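You operate a simulated robot arm through the tools that you are given. There is no shell and no other tool.

The job below is to be done with a simulated robot arm. You get a single attempt, and the scene is never put back.

JOB
Clear up the spilt tablets: white ones into the blue tub, brown ones into the grey tray.
Fine: what lies in the tub stays there; tub and tray stay where they stand.

Only the result counts: the job must be done as asked and must still hold three seconds after the hand-in. Knocking over, shifting, dropping, spilling or breaking anything else fails it.

ROBOT AND FRAMES
A 6-joint arm with a two-finger parallel gripper, fixed in place. Base frame: the origin is on the floor under the middle of its stand, x ahead of it, y to its left, z up; the work surface is at about z = 860. Lengths are in mm, angles in rad, forces in N, time in s.
With the tool pointing down near the work surface it reaches from about 240 to 640 mm from the base axis. Its first joint turns from -1.152 to 1.152 rad. Payload 2.7 kg.
The tool frame sits at the grasp point between the pads (the TCP): z along the fingers, y along the line on which they close. The tips reach 23 mm beyond it. Largest opening 94 mm; finger width 38, thickness 10; the body of the gripper, 54 by 96 mm, starts 39 mm behind the TCP.
Orientation is that of the tool frame in the base frame, as a unit quaternion [x, y, z, w]. With the fingers straight down and closing along the base's y, the tool's x points along the base's -x, its y along +y and its z along -z.

CONTROLS
- The arm moves only by the tool step_arm. Its argument "series" is a list of rows, each a list of 3 entries, a list of its own where there are three numbers: the shift along the tool's x, y, z in mm, then the turn, a rotation vector about the tool's x, y, z in rad, then the opening, from 0 (shut) to 1 (fully open). In form: [[[x, y, z], [wx, wy, wz], jaw], ...]. A call has 1 to 20 rows; each row is the pose to reach, as a shift and turn from the pose commanded when the call began, along the tool's axes at that moment. Each row takes 0.2 s and may step no farther than 50 mm and 0.15 rad from the row before; otherwise, or with a gripper value out of range, the whole call is refused. Where a pose cannot be reached the arm comes as near as it can. A force on the tool above 40 N (or 10 N above the force at the start of the call, whichever is more), or a blocked arm, ends the call early, and 0.2 s more pass. Each finger travels about 45 mm/s and halts on what it meets, pressing with about 20 N; the grip force reading is that of the motor and also rises with nothing between the fingers. The clock runs only during rows and for 0.2 s after the last one: add rows that repeat a pose to give the fingers time. The reply holds the time, the measured pose of the TCP, the force on the tool along the base axes, the opening and the grip force, in the units named above and with some noise, with the torque about the TCP (base axes, N m) and any sound that the robot's microphone picked up.
- Cameras (640 x 400 px; columns grow to the right, rows downward): "scene" is fixed at [66.7, -426.9, 1411.3]; the picture's right is [0.80, -0.60, 0.00], its down [-0.33, -0.44, -0.84] and it looks along [0.50, 0.67, -0.55] (base axes); focal length 228 px, centre (320, 200). "wrist" rides on the gripper at [86, 16, -74] in the tool frame; the picture's right is [-0.18, 0.98, 0.00], its down [-0.58, -0.11, -0.81] and it looks along [-0.79, -0.15, 0.59] (tool axes); focal length 243 px, centre (320, 200).
- snapshot(camera): a new picture of that camera. No time passes.
- pixel_to_xyz(camera, pixels): for up to 12 pixels [column, row] of the newest picture of that camera ("zoom" is the newest enlarged one), the place [x, y, z] in the base frame of the surface seen there, good to about 2 mm, but the place of the scene camera against the robot may be out by one fixed shift of up to 12 mm in any direction. No time passes.
- close_up(camera, box): a new picture of the part [left, top, right, bottom] of that camera's present view, enlarged. No time passes.
- finish_job(): hands the job in; it is judged then, once.

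Unless the task says otherwise, let go and move clear before handing in.

The tools are called by a JSON object that holds its "fn" and its "kwargs". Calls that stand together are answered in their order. step_arm: Moves the arm, as the interface text tells. Its arguments: {"type":"object","properties":{"series":{"type":"array"}},"required":["series"]} The other tools are called the same way: snapshot (camera) takes a picture; pixel_to_xyz (camera, pixels) gives the place of the surface under pixels of a picture; close_up (camera, box) takes an enlarged picture of a part of a camera's view; finish_job () hands the job in.

At the start:

```text
time_s: 0.0
tcp_pos: [323.7, -198.3, 1255.4]
tcp_rot: [0.0, 1.0, 0.0, 0.0]
ft_force: [0.5, 0.5, 0.4]
wrist_torque: [-0.01, 0.02, 0.01]
grip_width: 93.8
finger_force: 0.0
```

scene: 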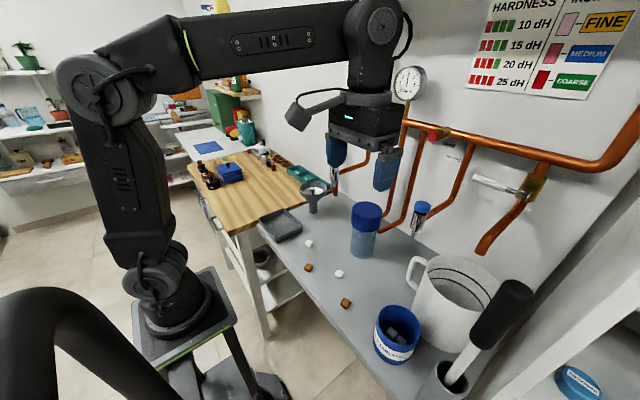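
wrist: 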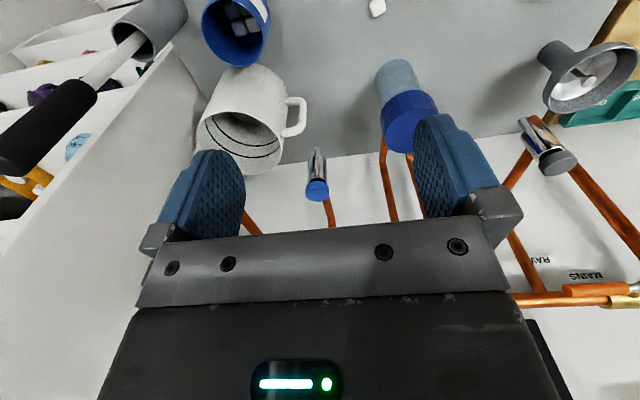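

The scene picture shows two white tablets (about px 308,243 and 339,273), two brown ones (308,267 and 345,303), a grey tray (280,223) and a blue tub (395,333). I'll take close-ups before planning anything.

{"fn": "close_up", "kwargs": {"camera": "scene", "box": [240, 180, 440, 305]}}

{"fn": "close_up", "kwargs": {"camera": "scene", "box": [280, 260, 480, 385]}}

{"fn": "close_up", "kwargs": {"camera": "wrist", "box": [120, 0, 440, 200]}}

```text
3.20 times, centred on (340, 242) of scene
```

zoom: 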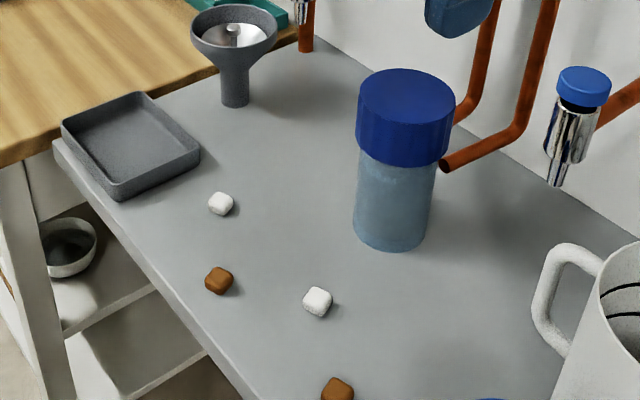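

```text
3.20 times, centred on (380, 322) of scene
```

zoom: 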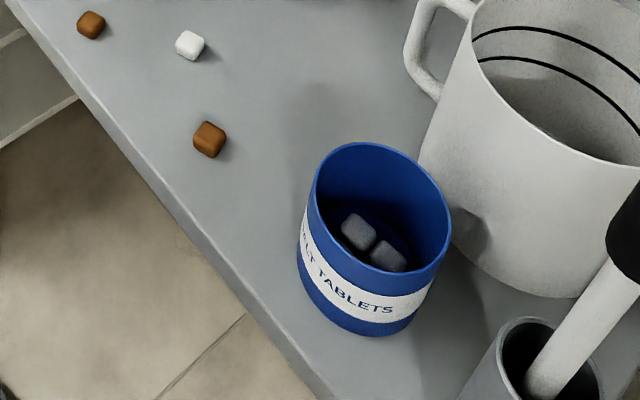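

```text
2.00 times, centred on (280, 100) of wrist
```

zoom: 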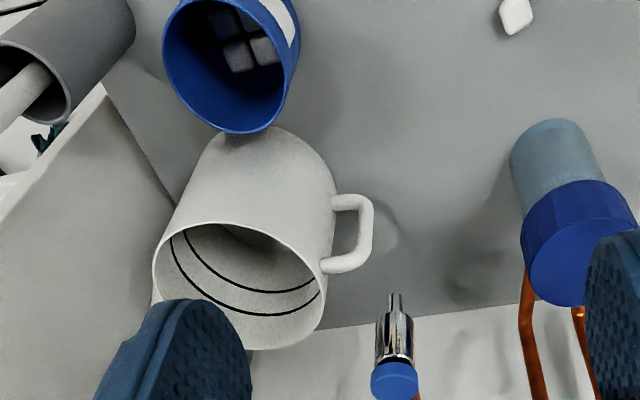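

The close-ups show four loose tablets on the bench, the tray near the funnel, and some tablets already in the tub. Next I'll locate the objects in the scene picture.

{"fn": "pixel_to_xyz", "kwargs": {"camera": "scene", "pixels": [[309, 243], [308, 267], [339, 273], [345, 302], [261, 217], [283, 209], [302, 227], [277, 240], [282, 222], [290, 260], [330, 300], [370, 360]]}}

{"fn": "pixel_to_xyz", "kwargs": {"camera": "scene", "pixels": [[395, 305], [379, 320], [420, 330], [397, 345], [393, 333], [402, 340], [366, 208], [362, 255], [412, 265], [450, 262], [313, 188], [422, 208]]}}

{"fn": "pixel_to_xyz", "kwargs": {"camera": "wrist", "pixels": [[377, 7], [235, 5], [240, 62], [205, 25], [267, 30], [245, 25], [240, 90], [295, 120], [410, 105], [395, 75], [317, 185], [585, 70]]}}

```text
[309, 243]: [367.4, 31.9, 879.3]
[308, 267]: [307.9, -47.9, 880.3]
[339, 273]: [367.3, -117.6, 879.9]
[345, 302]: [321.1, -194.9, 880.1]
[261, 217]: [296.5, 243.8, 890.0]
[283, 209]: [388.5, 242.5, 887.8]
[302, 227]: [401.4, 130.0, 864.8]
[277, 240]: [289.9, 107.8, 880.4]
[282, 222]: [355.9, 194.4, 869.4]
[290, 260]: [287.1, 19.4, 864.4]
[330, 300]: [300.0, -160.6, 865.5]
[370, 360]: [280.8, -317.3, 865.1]
```

```text
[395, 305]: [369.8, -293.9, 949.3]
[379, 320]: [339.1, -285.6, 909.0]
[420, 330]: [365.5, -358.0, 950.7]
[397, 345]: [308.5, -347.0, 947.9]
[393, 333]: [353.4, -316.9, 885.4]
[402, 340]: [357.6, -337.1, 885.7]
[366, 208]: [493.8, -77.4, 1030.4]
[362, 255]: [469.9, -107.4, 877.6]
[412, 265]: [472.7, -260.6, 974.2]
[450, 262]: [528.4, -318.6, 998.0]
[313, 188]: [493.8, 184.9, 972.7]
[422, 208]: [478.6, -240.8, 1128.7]
```

```text
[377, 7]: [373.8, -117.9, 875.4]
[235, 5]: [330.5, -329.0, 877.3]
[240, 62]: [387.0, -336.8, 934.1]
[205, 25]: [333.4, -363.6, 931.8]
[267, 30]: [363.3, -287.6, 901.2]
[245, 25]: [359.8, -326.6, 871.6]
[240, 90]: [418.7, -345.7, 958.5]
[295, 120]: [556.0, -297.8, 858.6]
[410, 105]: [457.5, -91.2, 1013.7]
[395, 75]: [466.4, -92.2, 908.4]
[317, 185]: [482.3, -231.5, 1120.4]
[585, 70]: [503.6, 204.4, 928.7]
```

The scene camera puts the bench at about z=865, where the true value is about 860. The white tablet at scene px (339,273) and wrist px (377,7) reads z=879.9 and 875.4, so the scene frame is slightly shifted. I'll move back, left and down so the wrist camera sees all four tablets.

{"fn": "step_arm", "kwargs": {"series": [[[12, 24, 20], [0, 0, 0], 1], [[24, 48, 40], [0, 0, 0], 1], [[36, 72, 60], [0, 0, 0], 1], [[48, 96, 80], [0, 0, 0], 1], [[60, 118, 100], [0, 0, 0], 1], [[60, 118, 100], [0, 0, 0], 1]]}}

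{"fn": "snapshot", "kwargs": {"camera": "wrist"}}

{"fn": "snapshot", "kwargs": {"camera": "scene"}}

```text
time_s: 1.4
tcp_pos: [263.7, -80.5, 1154.9]
tcp_rot: [0.0, 1.0, 0.0, 0.0]
ft_force: [-0.4, -0.1, -0.6]
wrist_torque: [-0.01, -0.02, -0.01]
grip_width: 93.8
finger_force: 0.0
```

```text
taken
```

wrist: 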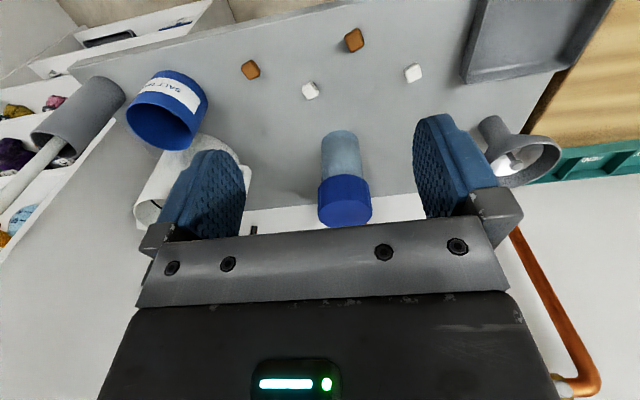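

```text
taken
```

scene: 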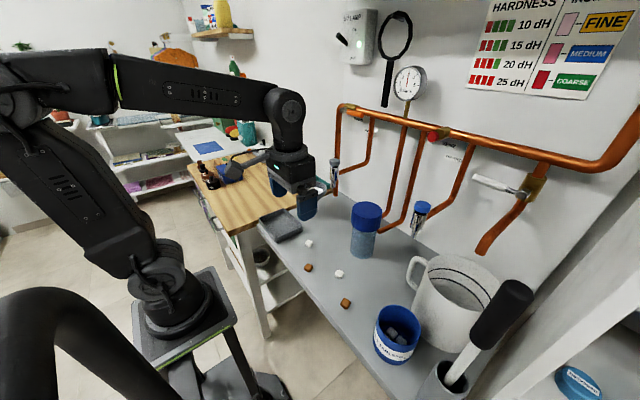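

Four tablets are visible in the wrist view: brown at (250,69) and (354,40), white at (311,90) and (413,73). I'll locate them and enlarge each one to see how it lies.

{"fn": "pixel_to_xyz", "kwargs": {"camera": "wrist", "pixels": [[250, 69], [311, 90], [354, 40], [413, 73], [300, 60], [475, 70], [545, 70], [490, 30], [168, 75], [200, 100], [160, 135], [345, 190]]}}

{"fn": "close_up", "kwargs": {"camera": "wrist", "box": [230, 15, 438, 145]}}

```text
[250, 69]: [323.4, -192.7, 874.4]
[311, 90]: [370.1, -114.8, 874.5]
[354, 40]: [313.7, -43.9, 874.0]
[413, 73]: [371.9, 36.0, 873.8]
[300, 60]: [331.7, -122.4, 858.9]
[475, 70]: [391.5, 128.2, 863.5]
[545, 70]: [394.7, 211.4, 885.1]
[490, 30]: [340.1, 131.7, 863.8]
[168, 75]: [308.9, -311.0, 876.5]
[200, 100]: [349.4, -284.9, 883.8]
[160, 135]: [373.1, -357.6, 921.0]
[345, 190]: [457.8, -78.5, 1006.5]
```

```text
3.08 times, centred on (334, 80) of wrist
```

zoom: 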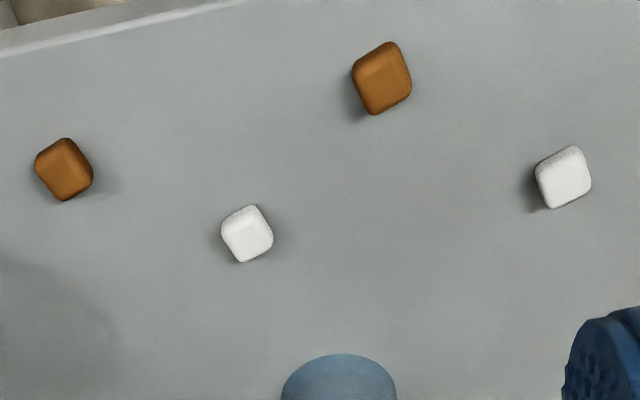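

The loose tablets have tops at z≈874, so they are about 14 mm tall, and each is turned differently. I'll measure corner pixels in the enlarged view to get their orientations.

{"fn": "pixel_to_xyz", "kwargs": {"camera": "zoom", "pixels": [[67, 142], [89, 176], [64, 197], [39, 163], [251, 209], [270, 240], [243, 258], [225, 232], [391, 46], [409, 86], [376, 110], [356, 71]]}}

{"fn": "pixel_to_xyz", "kwargs": {"camera": "zoom", "pixels": [[576, 150], [588, 187], [553, 205], [539, 168], [64, 169], [247, 234], [382, 78], [564, 178]]}}

```text
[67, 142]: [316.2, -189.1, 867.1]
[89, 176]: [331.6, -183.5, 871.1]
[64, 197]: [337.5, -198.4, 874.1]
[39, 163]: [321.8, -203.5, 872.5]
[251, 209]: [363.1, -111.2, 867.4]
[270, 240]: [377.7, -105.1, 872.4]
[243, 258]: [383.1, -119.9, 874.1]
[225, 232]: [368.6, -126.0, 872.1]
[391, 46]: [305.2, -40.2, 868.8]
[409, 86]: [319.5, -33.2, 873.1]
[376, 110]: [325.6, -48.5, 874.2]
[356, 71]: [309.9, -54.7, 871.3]
```

```text
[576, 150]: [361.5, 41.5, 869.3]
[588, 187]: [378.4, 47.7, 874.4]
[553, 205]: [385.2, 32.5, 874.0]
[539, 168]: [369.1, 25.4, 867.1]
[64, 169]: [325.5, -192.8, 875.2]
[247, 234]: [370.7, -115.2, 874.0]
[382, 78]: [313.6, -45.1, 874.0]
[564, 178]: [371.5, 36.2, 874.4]
```

All tablets measure about 17 mm square and are yawed about 22° in the base frame. Before moving toward the tub, I'll check the heights of the nearby brush, holder and mug in the scene picture (px 505,310; 455,365; 440,270).

{"fn": "pixel_to_xyz", "kwargs": {"camera": "scene", "pixels": [[513, 288], [500, 315], [480, 345], [455, 368], [432, 390], [440, 375], [418, 290], [415, 262], [470, 350], [490, 300], [435, 320], [410, 305]]}}

{"fn": "step_arm", "kwargs": {"series": [[[0, -33, 5], [0, 0, 0], 0.5], [[0, -66, 10], [0, 0, 0], 0.5], [[0, -99, 15], [0, 0, 0], 0.5], [[0, -132, 20], [0, 0, 0], 0.5], [[0, -165, 25], [0, 0, 0], 0.5], [[0, -198, 30], [0, 0, 0], 0.5], [[0, -220, 35], [0, 0, 0], 0.5], [[0, -220, 35], [0, 0, 0], 0.5]]}}

{"fn": "snapshot", "kwargs": {"camera": "wrist"}}

```text
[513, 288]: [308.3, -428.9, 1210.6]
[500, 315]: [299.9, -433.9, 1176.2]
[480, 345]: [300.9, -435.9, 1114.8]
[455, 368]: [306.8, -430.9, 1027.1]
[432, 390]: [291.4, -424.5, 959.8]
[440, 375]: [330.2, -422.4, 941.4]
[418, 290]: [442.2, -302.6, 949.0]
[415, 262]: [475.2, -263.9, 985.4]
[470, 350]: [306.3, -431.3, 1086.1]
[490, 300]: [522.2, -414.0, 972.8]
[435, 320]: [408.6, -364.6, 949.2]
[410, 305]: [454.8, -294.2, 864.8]
```

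```text
time_s: 3.2
tcp_pos: [261.9, -299.3, 1119.4]
tcp_rot: [0.0, 1.0, 0.0, 0.0]
ft_force: [-0.5, -0.2, -0.4]
wrist_torque: [0.01, -0.04, -0.03]
grip_width: 47.1
finger_force: 0.0
```

```text
taken
```

wrist: 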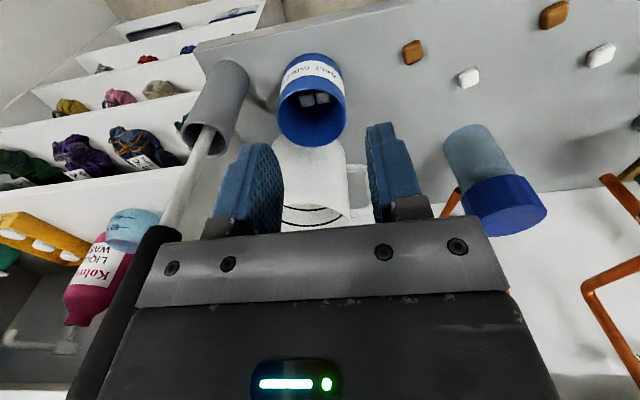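

The brush handle stands tall, near (310,-427) up to z≈1210, so I'll keep the gripper square (closing along y) over the tub for clearance. The tub is at wrist px (312,100), and I'll enlarge and measure its rim.

{"fn": "close_up", "kwargs": {"camera": "wrist", "box": [232, 40, 392, 140]}}

{"fn": "snapshot", "kwargs": {"camera": "scene"}}

```text
4.00 times, centred on (312, 90) of wrist
```

zoom: 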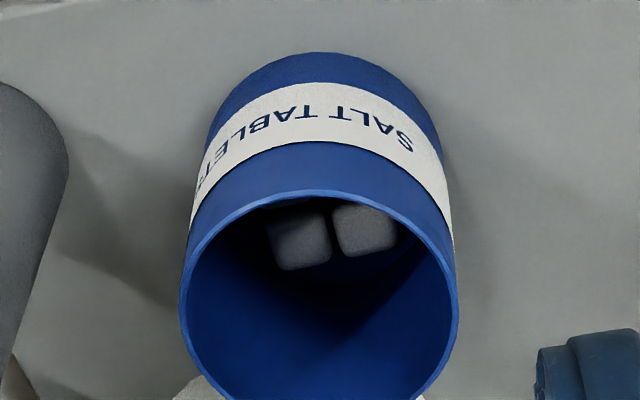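

```text
taken
```

scene: 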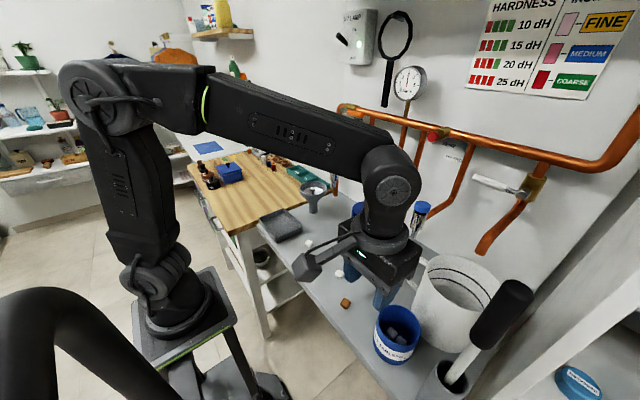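

{"fn": "pixel_to_xyz", "kwargs": {"camera": "zoom", "pixels": [[312, 191], [184, 290], [456, 290], [186, 260], [447, 250], [240, 212], [400, 212], [182, 320], [458, 320], [300, 240], [365, 230], [320, 53]]}}

{"fn": "pixel_to_xyz", "kwargs": {"camera": "wrist", "pixels": [[313, 145], [290, 137], [335, 138], [278, 120], [347, 120], [312, 88], [316, 150], [300, 175], [345, 190], [235, 75], [215, 65], [140, 300]]}}

```text
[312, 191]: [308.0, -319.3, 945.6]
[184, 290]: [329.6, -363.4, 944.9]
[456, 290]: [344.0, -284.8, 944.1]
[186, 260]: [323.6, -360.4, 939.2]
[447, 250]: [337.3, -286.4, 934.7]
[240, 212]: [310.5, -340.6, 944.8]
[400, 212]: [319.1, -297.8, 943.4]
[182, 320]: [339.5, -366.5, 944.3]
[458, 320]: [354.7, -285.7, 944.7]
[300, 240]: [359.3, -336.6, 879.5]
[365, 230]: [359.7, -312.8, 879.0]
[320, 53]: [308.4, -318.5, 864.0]
```

```text
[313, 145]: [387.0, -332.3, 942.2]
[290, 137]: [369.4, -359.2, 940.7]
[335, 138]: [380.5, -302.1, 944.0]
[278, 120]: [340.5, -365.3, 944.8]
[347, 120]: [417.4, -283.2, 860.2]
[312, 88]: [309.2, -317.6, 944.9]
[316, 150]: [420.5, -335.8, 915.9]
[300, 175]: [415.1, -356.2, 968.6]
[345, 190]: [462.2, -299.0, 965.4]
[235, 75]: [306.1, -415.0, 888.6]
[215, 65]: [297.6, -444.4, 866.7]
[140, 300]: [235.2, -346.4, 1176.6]
```

The tub rim points fit a circle centred near (347,-326) with radius about 41 and rim z≈944, and tablets already cover part of its floor. Now I'll hover over the brown tablet near (327,-194), turning the tool by about 22° to match it, and take a wrist view.

{"fn": "step_arm", "kwargs": {"series": [[[-11, 18, 26], [0, 0, -0.063], 0.5], [[-22, 36, 52], [0, 0, -0.126], 0.5], [[-33, 54, 78], [0, 0, -0.19], 0.5], [[-44, 72, 104], [0, 0, -0.253], 0.5], [[-55, 90, 130], [0, 0, -0.317], 0.5], [[-63, 106, 159], [0, 0, -0.38], 0.5], [[-63, 106, 159], [0, 0, -0.38], 0.5], [[-63, 106, 159], [0, 0, -0.38], 0.5]]}}

{"fn": "snapshot", "kwargs": {"camera": "wrist"}}

```text
time_s: 5.0
tcp_pos: [327.0, -194.3, 960.9]
tcp_rot: [-0.189, 0.982, 0.0, 0.0]
ft_force: [0.5, -0.2, -0.4]
wrist_torque: [-0.02, 0.01, -0.01]
grip_width: 46.9
finger_force: 0.0
```

```text
taken
```

wrist: 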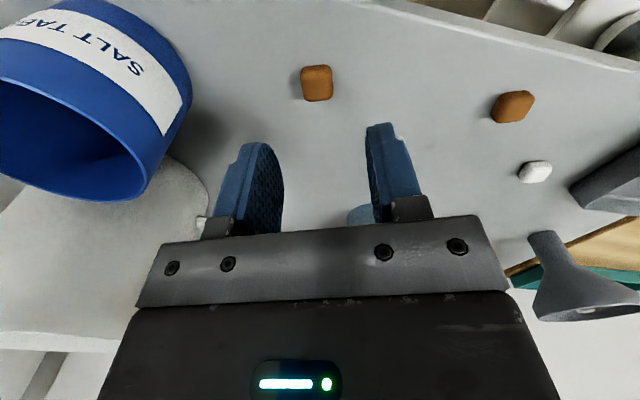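

The brown tablet sits squarely between the fingers at wrist px (317,83), and its edges line up with the closing direction. I'll refine its centre with an enlargement.

{"fn": "close_up", "kwargs": {"camera": "wrist", "box": [269, 50, 365, 110]}}

```text
6.67 times, centred on (317, 80) of wrist
```

zoom: 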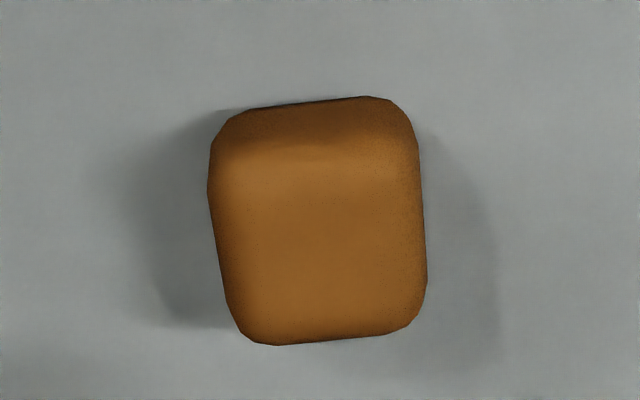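

{"fn": "pixel_to_xyz", "kwargs": {"camera": "zoom", "pixels": [[216, 190], [416, 190], [235, 310], [420, 300], [322, 240], [330, 335], [310, 150], [100, 150], [500, 300], [320, 105], [225, 240], [418, 240]]}}

```text
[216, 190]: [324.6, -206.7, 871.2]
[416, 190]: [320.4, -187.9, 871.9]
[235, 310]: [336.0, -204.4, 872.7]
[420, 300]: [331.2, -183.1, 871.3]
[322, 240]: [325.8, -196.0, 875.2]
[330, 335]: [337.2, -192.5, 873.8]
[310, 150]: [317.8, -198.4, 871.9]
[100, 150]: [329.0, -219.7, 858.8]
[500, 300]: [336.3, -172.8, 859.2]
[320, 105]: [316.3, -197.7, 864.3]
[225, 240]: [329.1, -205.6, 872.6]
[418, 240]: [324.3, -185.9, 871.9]
```

The tablet's centre is about (326.7,-195.5), its top is at 874.5 and the bench is at 859. It is yawed about 16°, so I'll trim the turn by +0.09 rad, descend until the tips are about 3 mm above the bench, and close.

{"fn": "step_arm", "kwargs": {"series": [[[0.7, -1, 22], [0, 0, 0.045], 0.5], [[0.7, -1, 42], [0, 0, 0.09], 0.5], [[0.7, -1, 58], [0, 0, 0.09], 0.5], [[0.7, -1, 69], [0, 0, 0.09], 0.5], [[0.7, -1, 75.5], [0, 0, 0.09], 0.5], [[0.7, -1, 75.5], [0, 0, 0.09], 0.5], [[0.7, -1, 75.5], [0, 0, 0.09], 0.3], [[0.7, -1, 75.5], [0, 0, 0.09], 0], [[0.7, -1, 75.5], [0, 0, 0.09], 0], [[0.7, -1, 75.5], [0, 0, 0.09], 0]]}}

{"fn": "snapshot", "kwargs": {"camera": "wrist"}}

```text
time_s: 7.2
tcp_pos: [324.4, -194.8, 885.4]
tcp_rot: [-0.145, 0.989, 0.0, 0.0]
ft_force: [-0.9, 0.3, -0.2]
wrist_torque: [0.03, -0.01, 0.03]
grip_width: 20.4
finger_force: 19.7
```

```text
taken
```

wrist: 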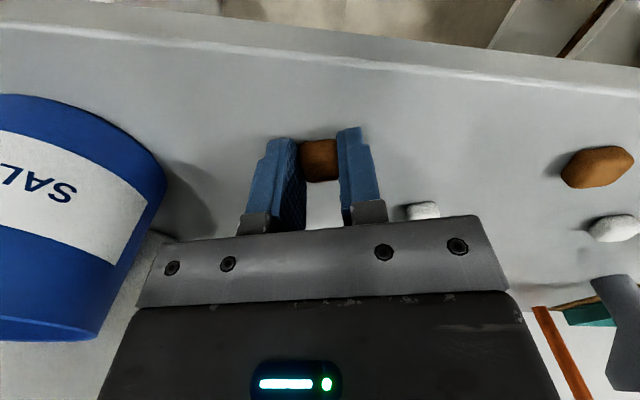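

The fingers stopped at 20.4 mm with 19.7 N, so the brown tablet is held at wrist px (318,160). I'll lift it and carry it to the left of the bench beside the tray at about z=985.

{"fn": "step_arm", "kwargs": {"series": [[[0, 0, -25], [0, 0, 0], 0], [[0, 0, -60], [0, 0, 0], 0], [[0, 0, -100], [0, 0, 0], 0], [[-9.8, 27.8, -100], [0, 0, 0.03], 0], [[-19.6, 55.6, -100], [0, 0, 0.06], 0], [[-29.5, 83.4, -100], [0, 0, 0.09], 0], [[-39.3, 111.3, -100], [0, 0, 0.12], 0], [[-49.1, 139, -100], [0, 0, 0.15], 0], [[-59, 167, -100], [0, 0, 0.18], 0], [[-68.8, 194.7, -100], [0, 0, 0.21], 0], [[-78.6, 222.5, -100], [0, 0, 0.24], 0], [[-88.4, 250.4, -100], [0, 0, 0.27], 0], [[-98.3, 278.2, -100], [0, 0, 0.29], 0], [[-108.1, 306, -100], [0, 0, 0.29], 0], [[-108.1, 306, -100], [0, 0, 0.29], 0]]}}

{"fn": "snapshot", "kwargs": {"camera": "wrist"}}

{"fn": "snapshot", "kwargs": {"camera": "scene"}}

```text
time_s: 10.4
tcp_pos: [338.9, 130.3, 984.8]
tcp_rot: [0.0, 1.0, 0.0, 0.0]
ft_force: [0.0, -0.6, -0.2]
wrist_torque: [0.02, 0.01, 0.0]
grip_width: 20.1
finger_force: 20.0
```

```text
taken
```

wrist: 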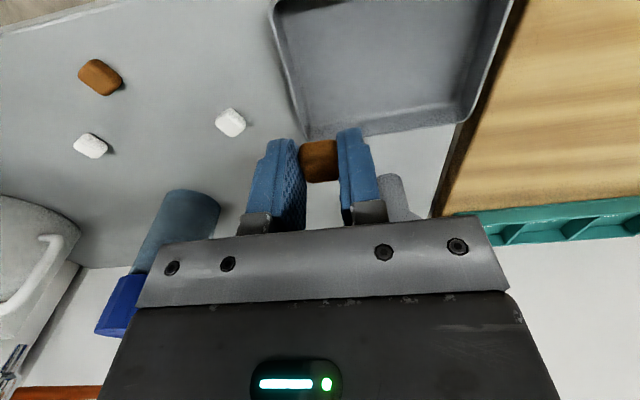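

```text
taken
```

scene: 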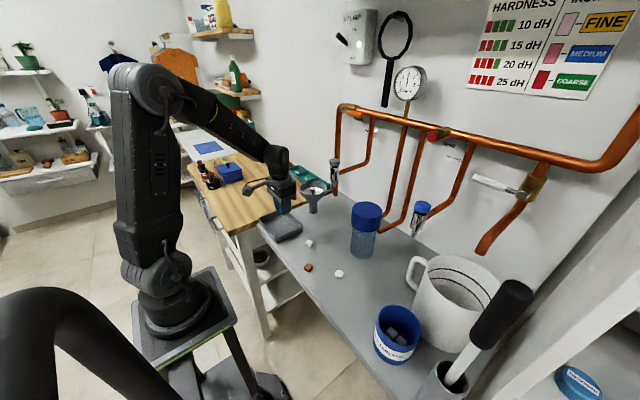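

The tablet is still held (20.1 mm, 20 N) and the tray is visible in the upper right of the wrist view (px 270–515, 0–135). I'll measure its floor and rim.

{"fn": "pixel_to_xyz", "kwargs": {"camera": "wrist", "pixels": [[380, 60], [420, 40], [300, 40], [340, 100], [440, 90], [302, 132], [470, 115], [275, 40], [270, 5], [515, 5], [495, 60], [400, 5]]}}

```text
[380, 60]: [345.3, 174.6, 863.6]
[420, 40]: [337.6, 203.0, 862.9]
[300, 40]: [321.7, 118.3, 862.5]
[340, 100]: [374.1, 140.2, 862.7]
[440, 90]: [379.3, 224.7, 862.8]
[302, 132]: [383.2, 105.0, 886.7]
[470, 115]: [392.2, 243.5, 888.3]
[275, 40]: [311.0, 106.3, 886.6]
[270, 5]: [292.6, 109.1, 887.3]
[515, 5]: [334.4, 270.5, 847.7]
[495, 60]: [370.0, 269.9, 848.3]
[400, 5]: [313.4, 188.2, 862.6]
```

The tray floor is at z≈863 and the rim at ≈887, with the inside spanning roughly y 110–243. I'll set the brown tablet down gently at about (343,155), open a little, and rise.

{"fn": "step_arm", "kwargs": {"series": [[[-4, 24.7, 10], [0, 0, 0], 0], [[-4, 24.7, 40], [0, 0, 0], 0], [[-4, 24.7, 65], [0, 0, 0], 0], [[-4, 24.7, 82], [0, 0, 0], 0], [[-4, 24.7, 92.5], [0, 0, 0], 0], [[-4, 24.7, 92.5], [0, 0, 0], 0], [[-4, 24.7, 92.5], [0, 0, 0], 0.25], [[-4, 24.7, 92.5], [0, 0, 0], 0.38], [[-4, 24.7, 92.5], [0, 0, 0], 0.38], [[-4, 24.7, 92.5], [0, 0, 0], 0.38], [[-4, 24.7, 75], [0, 0, 0], 0.38], [[-4, 24.7, 45], [0, 0, 0], 0.38], [[-4, 24.7, 0], [0, 0, 0], 0.5], [[-4, 24.7, 0], [0, 0, 0], 0.5]]}}

{"fn": "snapshot", "kwargs": {"camera": "wrist"}}

```text
time_s: 13.4
tcp_pos: [346.7, 155.1, 987.0]
tcp_rot: [0.0, 1.0, 0.0, 0.0]
ft_force: [-0.4, 0.1, -0.9]
wrist_torque: [-0.05, 0.0, -0.02]
grip_width: 46.9
finger_force: 0.1
```

```text
taken
```

wrist: 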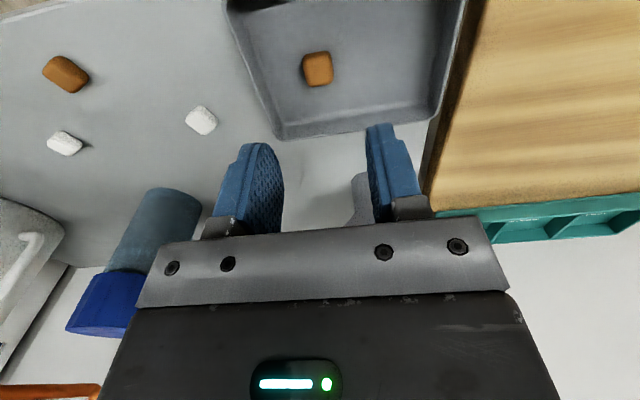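

The brown tablet rests in the tray at wrist px (318,68). Next I'll hover over the second brown tablet near (315,-44).

{"fn": "step_arm", "kwargs": {"series": [[[4, -25, 0], [0, 0, -0.04], 0.5], [[8, -50, 0], [0, 0, -0.08], 0.5], [[12, -75, 0], [0, 0, -0.12], 0.5], [[16, -100, 5], [0, 0, -0.17], 0.5], [[20, -125, 10], [0, 0, -0.22], 0.5], [[24, -150, 15], [0, 0, -0.27], 0.5], [[28, -175, 20], [0, 0, -0.31], 0.5], [[31.5, -197.7, 25], [0, 0, -0.35], 0.5], [[31.5, -197.7, 25], [0, 0, -0.35], 0.5], [[31.5, -197.7, 25], [0, 0, -0.35], 0.5]]}}

{"fn": "snapshot", "kwargs": {"camera": "wrist"}}

{"fn": "close_up", "kwargs": {"camera": "wrist", "box": [269, 50, 365, 110]}}

```text
time_s: 15.6
tcp_pos: [313.9, -43.0, 961.5]
tcp_rot: [-0.174, 0.985, 0.0, 0.0]
ft_force: [-0.4, 0.8, -0.7]
wrist_torque: [0.0, -0.03, -0.02]
grip_width: 46.9
finger_force: 0.0
```

```text
taken
```

wrist: 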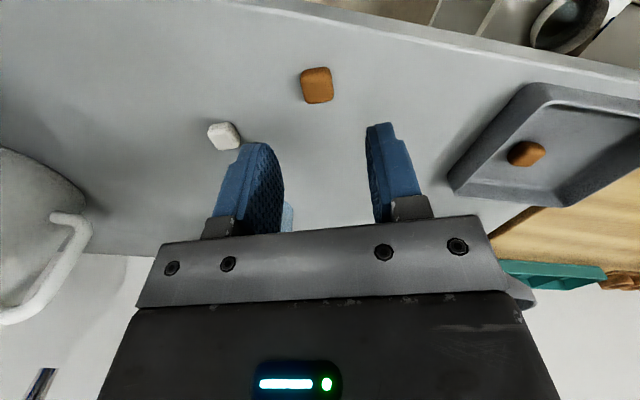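

```text
6.67 times, centred on (317, 80) of wrist
```

zoom: 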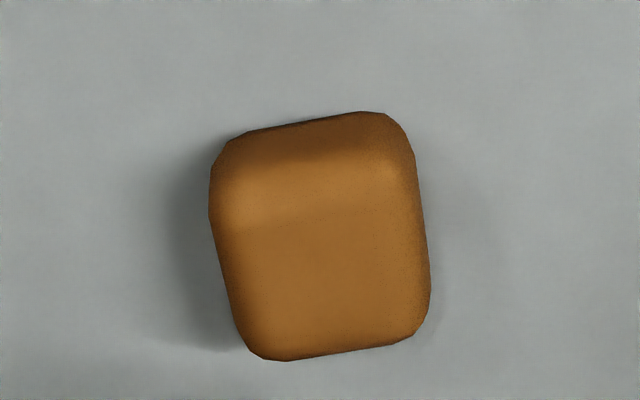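

The second brown tablet is at wrist px (316,85) and appears turned a bit relative to the gripper. I'll measure its edges before descending.

{"fn": "pixel_to_xyz", "kwargs": {"camera": "zoom", "pixels": [[216, 200], [412, 180], [240, 320], [424, 290], [322, 240], [330, 350], [310, 150], [226, 250], [420, 230], [300, 128], [265, 352], [400, 336]]}}

```text
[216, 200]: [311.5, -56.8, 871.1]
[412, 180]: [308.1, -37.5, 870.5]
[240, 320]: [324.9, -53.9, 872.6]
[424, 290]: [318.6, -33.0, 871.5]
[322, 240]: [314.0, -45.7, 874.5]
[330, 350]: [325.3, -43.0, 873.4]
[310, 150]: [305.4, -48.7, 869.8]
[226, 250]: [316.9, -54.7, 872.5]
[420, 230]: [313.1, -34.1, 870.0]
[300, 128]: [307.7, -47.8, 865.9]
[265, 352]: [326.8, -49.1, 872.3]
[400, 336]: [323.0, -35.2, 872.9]
```

The tablet's centre is about (316,-45), turned roughly 8° from the gripper. I'll trim the turn by +0.13 rad, descend and close.

{"fn": "step_arm", "kwargs": {"series": [[[-0.8, -0.8, 22], [0, 0, 0.065], 0.5], [[-0.8, -0.8, 42], [0, 0, 0.13], 0.5], [[-0.8, -0.8, 58], [0, 0, 0.13], 0.5], [[-0.8, -0.8, 69], [0, 0, 0.13], 0.5], [[-0.8, -0.8, 75], [0, 0, 0.13], 0.5], [[-0.8, -0.8, 75], [0, 0, 0.13], 0.5], [[-0.8, -0.8, 75], [0, 0, 0.13], 0.3], [[-0.8, -0.8, 75], [0, 0, 0.13], 0], [[-0.8, -0.8, 75], [0, 0, 0.13], 0], [[-0.8, -0.8, 75], [0, 0, 0.13], 0]]}}

{"fn": "snapshot", "kwargs": {"camera": "wrist"}}

```text
time_s: 17.8
tcp_pos: [314.3, -45.0, 886.2]
tcp_rot: [-0.11, 0.994, 0.0, -0.001]
ft_force: [-0.3, -0.8, -0.2]
wrist_torque: [0.0, 0.01, -0.01]
grip_width: 20.5
finger_force: 20.2
```

```text
taken
```

wrist: 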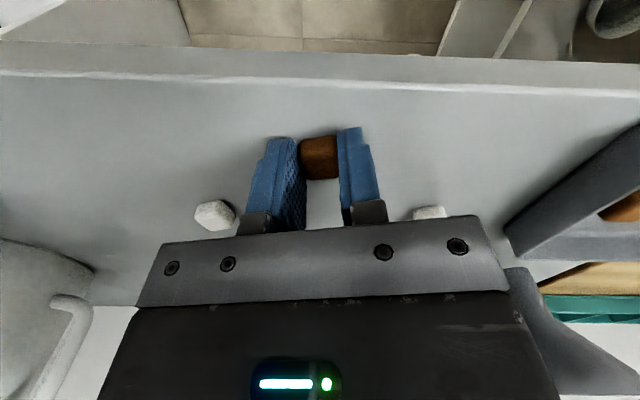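

The second brown tablet is gripped (20.5 mm, 20.2 N). I'll lift it and carry it over the tray, to about (343,203).

{"fn": "step_arm", "kwargs": {"series": [[[0, 0, -25], [0, 0, 0], 0], [[0, 0, -60], [0, 0, 0], 0], [[0, 0, -100], [0, 0, 0], 0], [[-10, 29.5, -100], [0, 0, 0.03], 0], [[-20, 59, -100], [0, 0, 0.06], 0], [[-30, 88.5, -100], [0, 0, 0.09], 0], [[-40.5, 118, -100], [0, 0, 0.12], 0], [[-50.5, 147.5, -100], [0, 0, 0.15], 0], [[-60.5, 177, -100], [0, 0, 0.18], 0], [[-70.5, 206.5, -100], [0, 0, 0.2], 0], [[-81, 236, -100], [0, 0, 0.22], 0], [[-81, 236, -100], [0, 0, 0.22], 0]]}}

{"fn": "snapshot", "kwargs": {"camera": "wrist"}}

```text
time_s: 20.4
tcp_pos: [343.3, 203.7, 985.0]
tcp_rot: [0.0, 1.0, 0.0, 0.0]
ft_force: [-0.3, 0.1, 0.1]
wrist_torque: [-0.02, 0.0, 0.01]
grip_width: 20.8
finger_force: 20.5
```

```text
taken
```

wrist: 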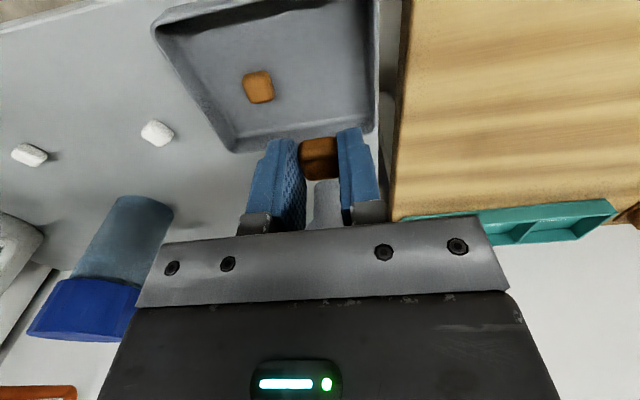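

The held tablet is centred over free tray floor (about px 320,60), with the first one at (258,86). I'll lower it, open slightly, and rise.

{"fn": "step_arm", "kwargs": {"series": [[[0, -1, 30], [0, 0, 0], 0], [[0, -1, 55], [0, 0, 0], 0], [[0, -1, 75], [0, 0, 0], 0], [[0, -1, 87], [0, 0, 0], 0], [[0, -1, 92.5], [0, 0, 0], 0], [[0, -1, 92.5], [0, 0, 0], 0], [[0, -1, 92.5], [0, 0, 0], 0.25], [[0, -1, 92.5], [0, 0, 0], 0.34], [[0, -1, 92.5], [0, 0, 0], 0.34], [[0, -1, 92.5], [0, 0, 0], 0.34], [[0, -1, 75], [0, 0, 0], 0.34], [[0, -1, 45], [0, 0, 0], 0.34], [[0, -1, 0], [0, 0, 0], 0.5], [[0, -1, 0], [0, 0, 0], 0.5]]}}

{"fn": "snapshot", "kwargs": {"camera": "wrist"}}

```text
time_s: 23.4
tcp_pos: [341.9, 202.5, 987.1]
tcp_rot: [0.0, 1.0, 0.0, -0.001]
ft_force: [0.4, 0.0, -0.4]
wrist_torque: [-0.02, 0.02, 0.01]
grip_width: 47.0
finger_force: 0.2
```

```text
taken
```

wrist: 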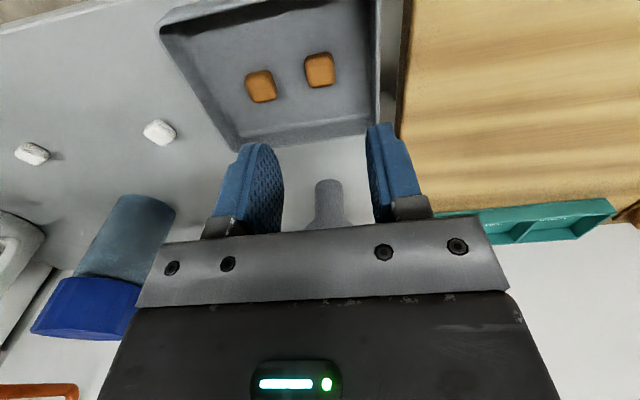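

Both brown tablets now lie in the tray at px (261,86) and (319,70). Next I'll hover over the white tablet near (373,36).

{"fn": "step_arm", "kwargs": {"series": [[[-4, -24, 0], [0, 0, -0.04], 0.5], [[-8, -48, 0], [0, 0, -0.08], 0.5], [[-13, -72, 0], [0, 0, -0.12], 0.5], [[-17, -96, 5], [0, 0, -0.16], 0.5], [[-21, -120, 10], [0, 0, -0.2], 0.5], [[-25, -143, 18], [0, 0, -0.25], 0.5], [[-29.6, -165.5, 25], [0, 0, -0.25], 0.5], [[-29.6, -165.5, 25], [0, 0, -0.25], 0.5], [[-29.6, -165.5, 25], [0, 0, -0.25], 0.5]]}}

{"fn": "snapshot", "kwargs": {"camera": "wrist"}}

{"fn": "close_up", "kwargs": {"camera": "wrist", "box": [269, 50, 365, 110]}}

```text
time_s: 25.4
tcp_pos: [372.0, 36.7, 959.9]
tcp_rot: [-0.126, 0.992, 0.0, 0.0]
ft_force: [-0.4, -0.1, 0.0]
wrist_torque: [0.01, 0.03, -0.03]
grip_width: 46.8
finger_force: 0.1
```

```text
taken
```

wrist: 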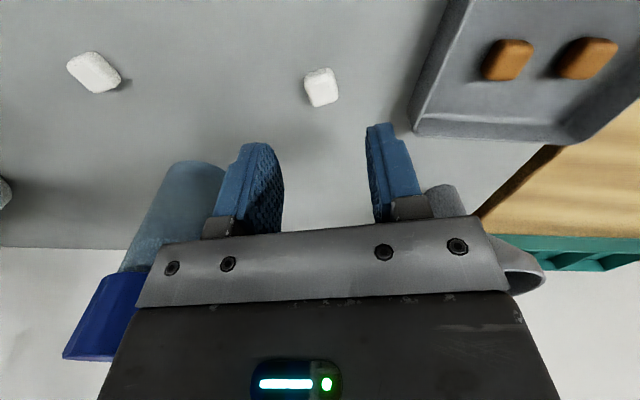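

```text
6.67 times, centred on (317, 80) of wrist
```

zoom: 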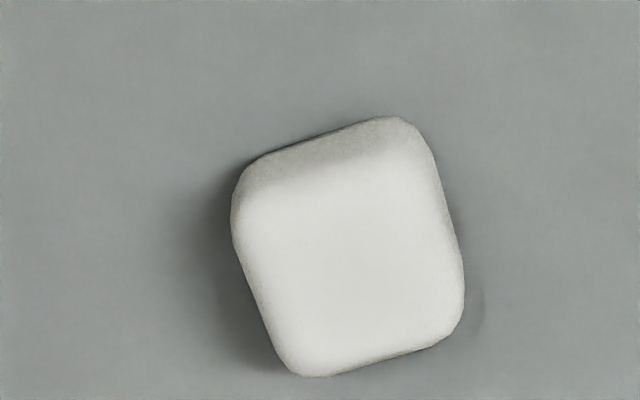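

The white tablet is at wrist px (322,87), turned noticeably relative to the gripper. I'll measure its edges for the correction.

{"fn": "pixel_to_xyz", "kwargs": {"camera": "zoom", "pixels": [[242, 220], [430, 180], [280, 330], [455, 290], [348, 250], [325, 370], [435, 340], [255, 265], [448, 235], [270, 170], [385, 135], [385, 355]]}}

```text
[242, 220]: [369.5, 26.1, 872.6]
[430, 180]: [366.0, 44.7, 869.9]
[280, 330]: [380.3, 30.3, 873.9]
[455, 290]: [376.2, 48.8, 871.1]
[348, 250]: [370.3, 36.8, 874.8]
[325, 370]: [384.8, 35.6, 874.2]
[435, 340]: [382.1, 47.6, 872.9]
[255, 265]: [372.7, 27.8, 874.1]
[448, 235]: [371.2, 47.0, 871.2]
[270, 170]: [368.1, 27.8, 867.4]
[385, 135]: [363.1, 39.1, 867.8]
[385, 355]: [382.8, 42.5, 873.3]
```

Allowing for the camera's own tilt relative to the tool, the edge points put this tablet's yaw at about 22° and its centre at about (373.5,37). I'll turn another -0.14 rad, descend and close.

{"fn": "step_arm", "kwargs": {"series": [[[-0.6, 0.4, 22], [0, 0, -0.07], 0.5], [[-0.6, 0.4, 42], [0, 0, -0.14], 0.5], [[-0.6, 0.4, 58], [0, 0, -0.14], 0.5], [[-0.6, 0.4, 69], [0, 0, -0.14], 0.5], [[-0.6, 0.4, 75], [0, 0, -0.14], 0.5], [[-0.6, 0.4, 75], [0, 0, -0.14], 0.5], [[-0.6, 0.4, 75], [0, 0, -0.14], 0.3], [[-0.6, 0.4, 75], [0, 0, -0.14], 0], [[-0.6, 0.4, 75], [0, 0, -0.14], 0], [[-0.6, 0.4, 75], [0, 0, -0.14], 0]]}}

{"fn": "snapshot", "kwargs": {"camera": "wrist"}}

```text
time_s: 27.6
tcp_pos: [372.2, 37.3, 886.6]
tcp_rot: [-0.194, 0.981, 0.0, 0.001]
ft_force: [-0.1, 0.1, -0.6]
wrist_torque: [-0.02, -0.02, 0.01]
grip_width: 20.2
finger_force: 19.8
```

```text
taken
```

wrist: 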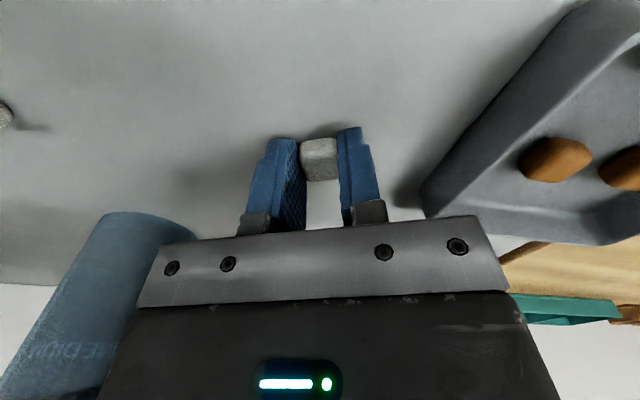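

The white tablet is held (20.2 mm, 19.8 N). I'll lift it to z≈1010, carry it toward the tub along x≈347, squaring the gripper on the way, and stop short to check the clearances.

{"fn": "step_arm", "kwargs": {"series": [[[0, 0, -25], [0, 0, 0], 0], [[8, 3, -60], [0, 0, 0], 0], [[16, 6.5, -95], [0, 0, 0], 0], [[24.5, 10.1, -125], [0, 0, 0], 0], [[36, -17.9, -125], [0, 0, 0.04], 0], [[47.6, -45.9, -125], [0, 0, 0.08], 0], [[59.1, -73.8, -125], [0, 0, 0.12], 0], [[70.6, -101.8, -125], [0, 0, 0.16], 0], [[82.2, -129.8, -125], [0, 0, 0.2], 0], [[93.7, -157.8, -125], [0, 0, 0.24], 0], [[105.2, -185.8, -125], [0, 0, 0.28], 0], [[116.7, -213.7, -125], [0, 0, 0.32], 0], [[128.3, -241.7, -125], [0, 0, 0.36], 0], [[139.8, -269.7, -125], [0, 0, 0.39], 0], [[139.8, -269.7, -125], [0, 0, 0.39], 0]]}}

{"fn": "snapshot", "kwargs": {"camera": "wrist"}}

{"fn": "snapshot", "kwargs": {"camera": "scene"}}

```text
time_s: 30.8
tcp_pos: [345.4, -264.1, 1010.8]
tcp_rot: [0.0, 1.0, 0.0, 0.0]
ft_force: [-0.5, -0.1, 0.3]
wrist_torque: [0.03, 0.0, -0.03]
grip_width: 20.5
finger_force: 20.2
```

```text
taken
```

wrist: 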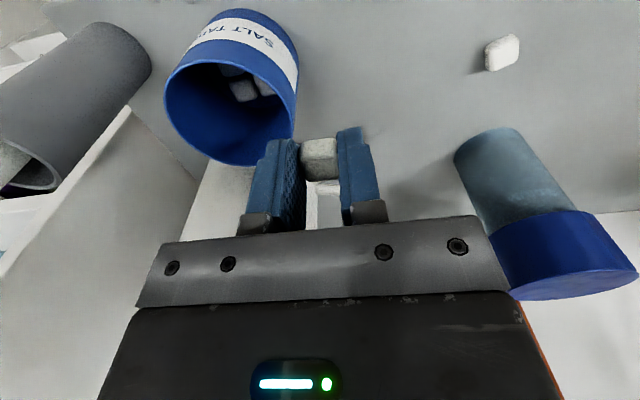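

```text
taken
```

scene: 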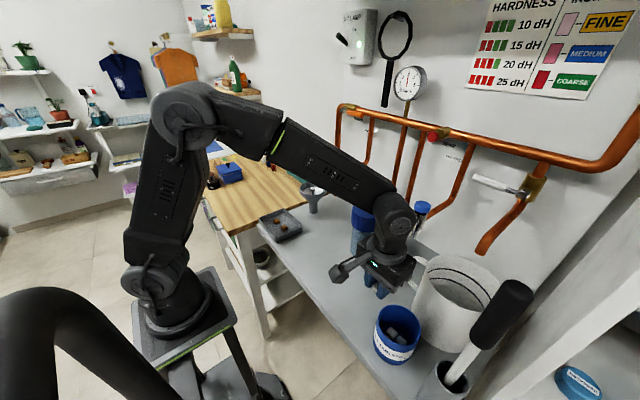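

The tablet is still held at wrist px (320,158), and the tub mouth is left of the fingers at (230,110). I'll check the near edge of the brush handle and the mug rim before moving over the tub.

{"fn": "pixel_to_xyz", "kwargs": {"camera": "scene", "pixels": [[500, 290], [497, 298], [488, 315], [480, 330], [474, 340], [470, 348], [427, 262], [420, 290], [450, 343], [497, 312], [425, 275], [440, 253]]}}

{"fn": "close_up", "kwargs": {"camera": "scene", "box": [340, 200, 564, 340]}}

```text
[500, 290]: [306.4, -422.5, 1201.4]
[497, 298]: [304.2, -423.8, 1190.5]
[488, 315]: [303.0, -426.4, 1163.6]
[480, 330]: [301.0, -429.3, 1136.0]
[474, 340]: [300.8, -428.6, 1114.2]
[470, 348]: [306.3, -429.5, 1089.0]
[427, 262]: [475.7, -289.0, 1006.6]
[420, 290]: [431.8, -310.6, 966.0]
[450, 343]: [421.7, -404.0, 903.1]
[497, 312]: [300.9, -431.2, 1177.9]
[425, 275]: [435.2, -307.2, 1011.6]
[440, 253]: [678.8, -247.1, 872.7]
```

```text
2.86 times, centred on (452, 270) of scene
```

zoom: 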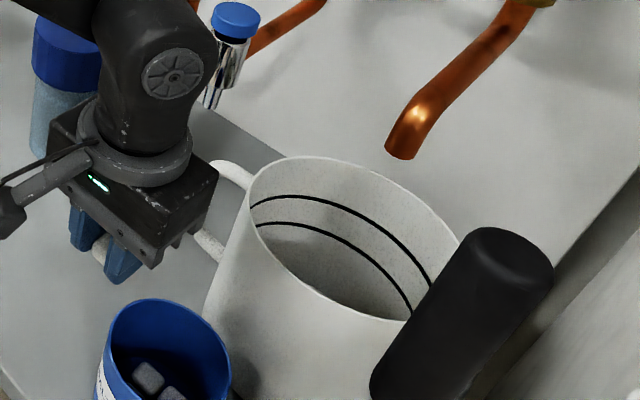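

The handle's near edge is at about y=-420 and the mug rim is at z≈1006 near x=440, so a squared gripper over (347,-326) clears both. I'll move over the tub at this height and look again.

{"fn": "step_arm", "kwargs": {"series": [[[0, -20, 0], [0, 0, 0], 0], [[0, -40, 0], [0, 0, 0], 0], [[0, -60.2, 0], [0, 0, 0], 0], [[0, -60.2, 0], [0, 0, 0], 0]]}}

{"fn": "snapshot", "kwargs": {"camera": "wrist"}}

{"fn": "close_up", "kwargs": {"camera": "scene", "box": [340, 200, 564, 340]}}

```text
time_s: 31.8
tcp_pos: [347.2, -324.5, 1009.9]
tcp_rot: [0.0, 1.0, 0.0, 0.0]
ft_force: [-0.1, 0.0, -0.7]
wrist_torque: [-0.02, 0.01, -0.04]
grip_width: 20.6
finger_force: 19.6
```

```text
taken
```

wrist: 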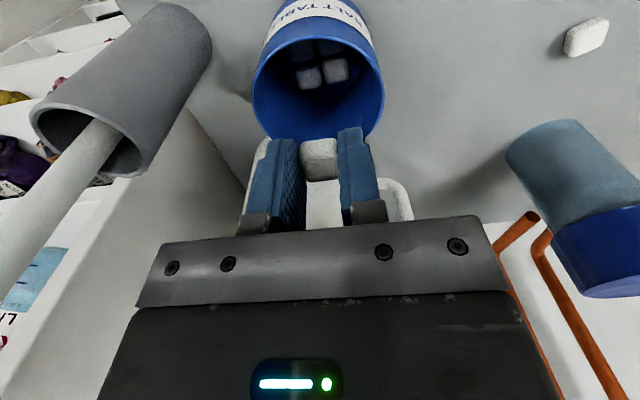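

```text
2.86 times, centred on (452, 270) of scene
```

zoom: 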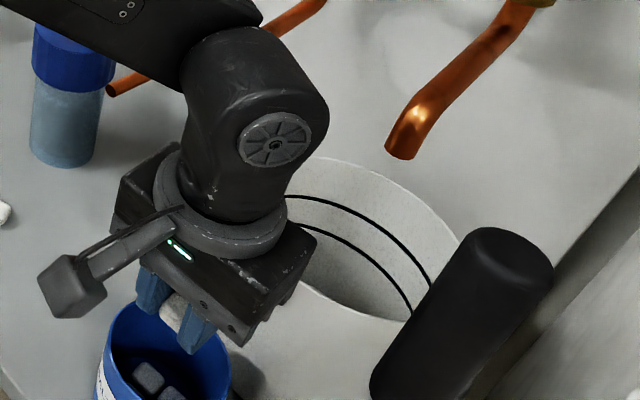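

The tub mouth is centred under the fingers (columns 254–384), with four old tablets visible inside at about (320,60). I'll check the rim points against the TCP before going down.

{"fn": "close_up", "kwargs": {"camera": "wrist", "box": [224, 0, 416, 120]}}

{"fn": "pixel_to_xyz", "kwargs": {"camera": "wrist", "pixels": [[254, 90], [255, 100], [383, 85], [383, 95], [268, 130], [372, 127], [260, 65], [375, 60], [309, 75], [335, 70], [304, 50], [329, 47]]}}

```text
3.33 times, centred on (320, 60) of wrist
```

zoom: 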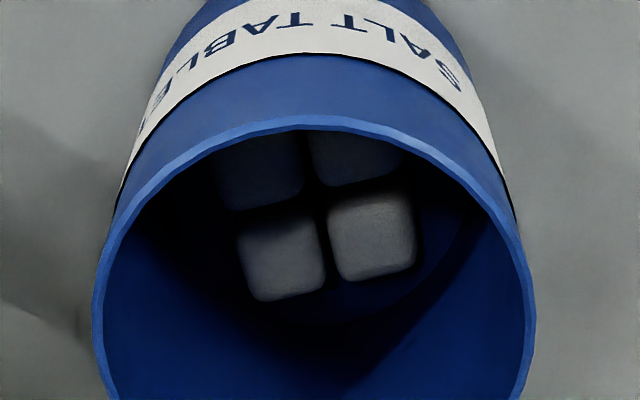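

```text
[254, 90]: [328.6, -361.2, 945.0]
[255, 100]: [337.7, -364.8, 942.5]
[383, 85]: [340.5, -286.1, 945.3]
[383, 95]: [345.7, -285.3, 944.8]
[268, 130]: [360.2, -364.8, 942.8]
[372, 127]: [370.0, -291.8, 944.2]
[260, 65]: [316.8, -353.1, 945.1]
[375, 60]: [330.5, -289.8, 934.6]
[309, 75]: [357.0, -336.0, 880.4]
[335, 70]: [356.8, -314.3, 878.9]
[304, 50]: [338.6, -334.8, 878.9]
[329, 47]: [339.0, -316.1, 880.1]
```

The rim points refit to a centre of (348,-326), and the old tablets form a 2×2 group with tops at z≈880. I'll lower the TCP to 940 so the tips sit about 28 mm inside the tub with the finger brackets above the rim. Then I'll release there and rise.

{"fn": "step_arm", "kwargs": {"series": [[[-1, 0, 25], [0, 0, 0], 0], [[-1, 0, 45], [0, 0, 0], 0], [[-1, 0, 61], [0, 0, 0], 0], [[-1, 0, 71], [0, 0, 0], 0], [[-1, 0, 71], [0, 0, 0], 0], [[-1, 0, 71], [0, 0, 0], 0.25], [[-1, 0, 71], [0, 0, 0], 0.3], [[-1, 0, 71], [0, 0, 0], 0.32], [[-1, 0, 71], [0, 0, 0], 0.32], [[-1, 0, 55], [0, 0, 0], 0.32], [[-1, 0, 30], [0, 0, 0], 0.32], [[-1, 0, 0], [0, 0, 0], 0.32], [[-1, 0, 0], [0, 0, 0], 0.32]]}}

{"fn": "snapshot", "kwargs": {"camera": "wrist"}}

{"fn": "close_up", "kwargs": {"camera": "wrist", "box": [224, 0, 416, 120]}}

```text
time_s: 34.6
tcp_pos: [345.6, -323.4, 1010.7]
tcp_rot: [0.0, 1.0, 0.0, 0.001]
ft_force: [-0.1, 0.9, 0.7]
wrist_torque: [-0.01, -0.03, -0.01]
grip_width: 30.3
finger_force: 0.1
```

```text
taken
```

wrist: 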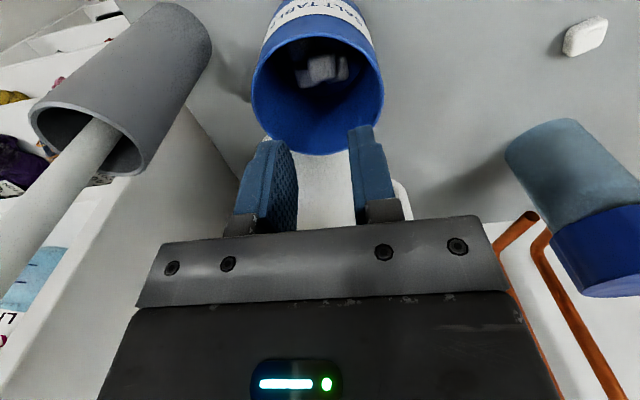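

```text
3.33 times, centred on (320, 60) of wrist
```

zoom: 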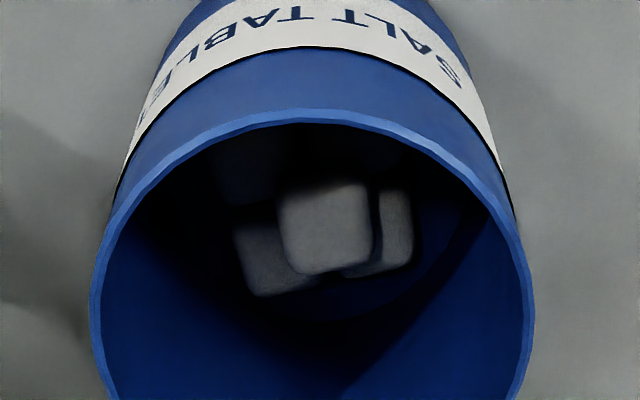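

The white tablet lies on the old ones inside the tub at px (322,68), and the tub hasn't moved. Next I'll hover over the last white tablet near (372,-115).

{"fn": "step_arm", "kwargs": {"series": [[[-2, 26, 0], [0, 0, 0], 0.32], [[-4, 52, 0], [0, 0, 0], 0.32], [[-7, 78, 0], [0, 0, -0.06], 0.5], [[-10, 105, 0], [0, 0, -0.12], 0.5], [[-14, 132, 10], [0, 0, -0.18], 0.5], [[-18, 158, 22], [0, 0, -0.25], 0.5], [[-21, 184, 36], [0, 0, -0.32], 0.5], [[-24.5, 210.5, 50], [0, 0, -0.38], 0.5], [[-24.5, 210.5, 50], [0, 0, -0.38], 0.5], [[-24.5, 210.5, 50], [0, 0, -0.38], 0.5]]}}

{"fn": "snapshot", "kwargs": {"camera": "wrist"}}

{"fn": "close_up", "kwargs": {"camera": "wrist", "box": [269, 50, 365, 110]}}

```text
time_s: 36.8
tcp_pos: [372.5, -113.9, 960.8]
tcp_rot: [-0.189, 0.982, 0.0, 0.0]
ft_force: [0.7, 0.4, 0.5]
wrist_torque: [-0.02, 0.0, -0.01]
grip_width: 47.0
finger_force: 0.2
```

```text
taken
```

wrist: 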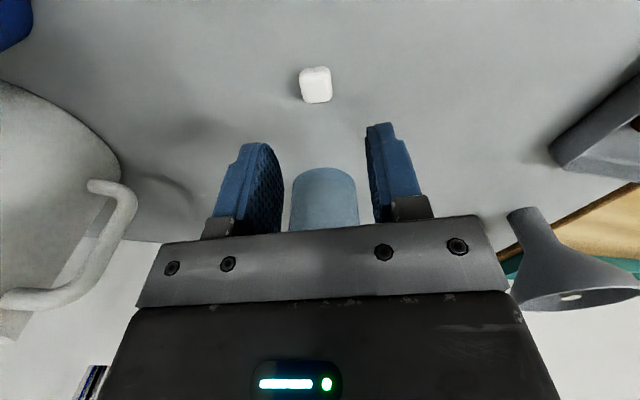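

```text
6.67 times, centred on (317, 80) of wrist
```

zoom: 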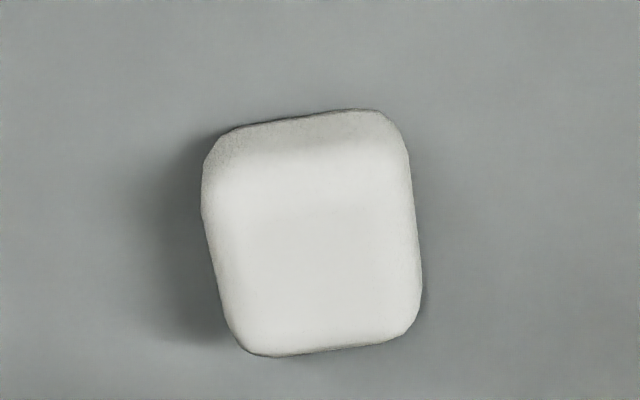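

The last white tablet is at wrist px (316,84), well aligned with the gripper. I'll confirm its centre.

{"fn": "pixel_to_xyz", "kwargs": {"camera": "zoom", "pixels": [[210, 200], [405, 190], [230, 310], [415, 290], [312, 240], [325, 345], [310, 120], [218, 245], [412, 240], [265, 345], [385, 335]]}}

```text
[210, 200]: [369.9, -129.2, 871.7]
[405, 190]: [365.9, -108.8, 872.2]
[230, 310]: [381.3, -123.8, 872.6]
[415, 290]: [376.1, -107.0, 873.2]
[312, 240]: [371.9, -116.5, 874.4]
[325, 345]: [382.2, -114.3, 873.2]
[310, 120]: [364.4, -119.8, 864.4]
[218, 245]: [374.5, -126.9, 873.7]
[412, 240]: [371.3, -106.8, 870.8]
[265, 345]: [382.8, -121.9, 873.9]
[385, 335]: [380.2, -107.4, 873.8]
```

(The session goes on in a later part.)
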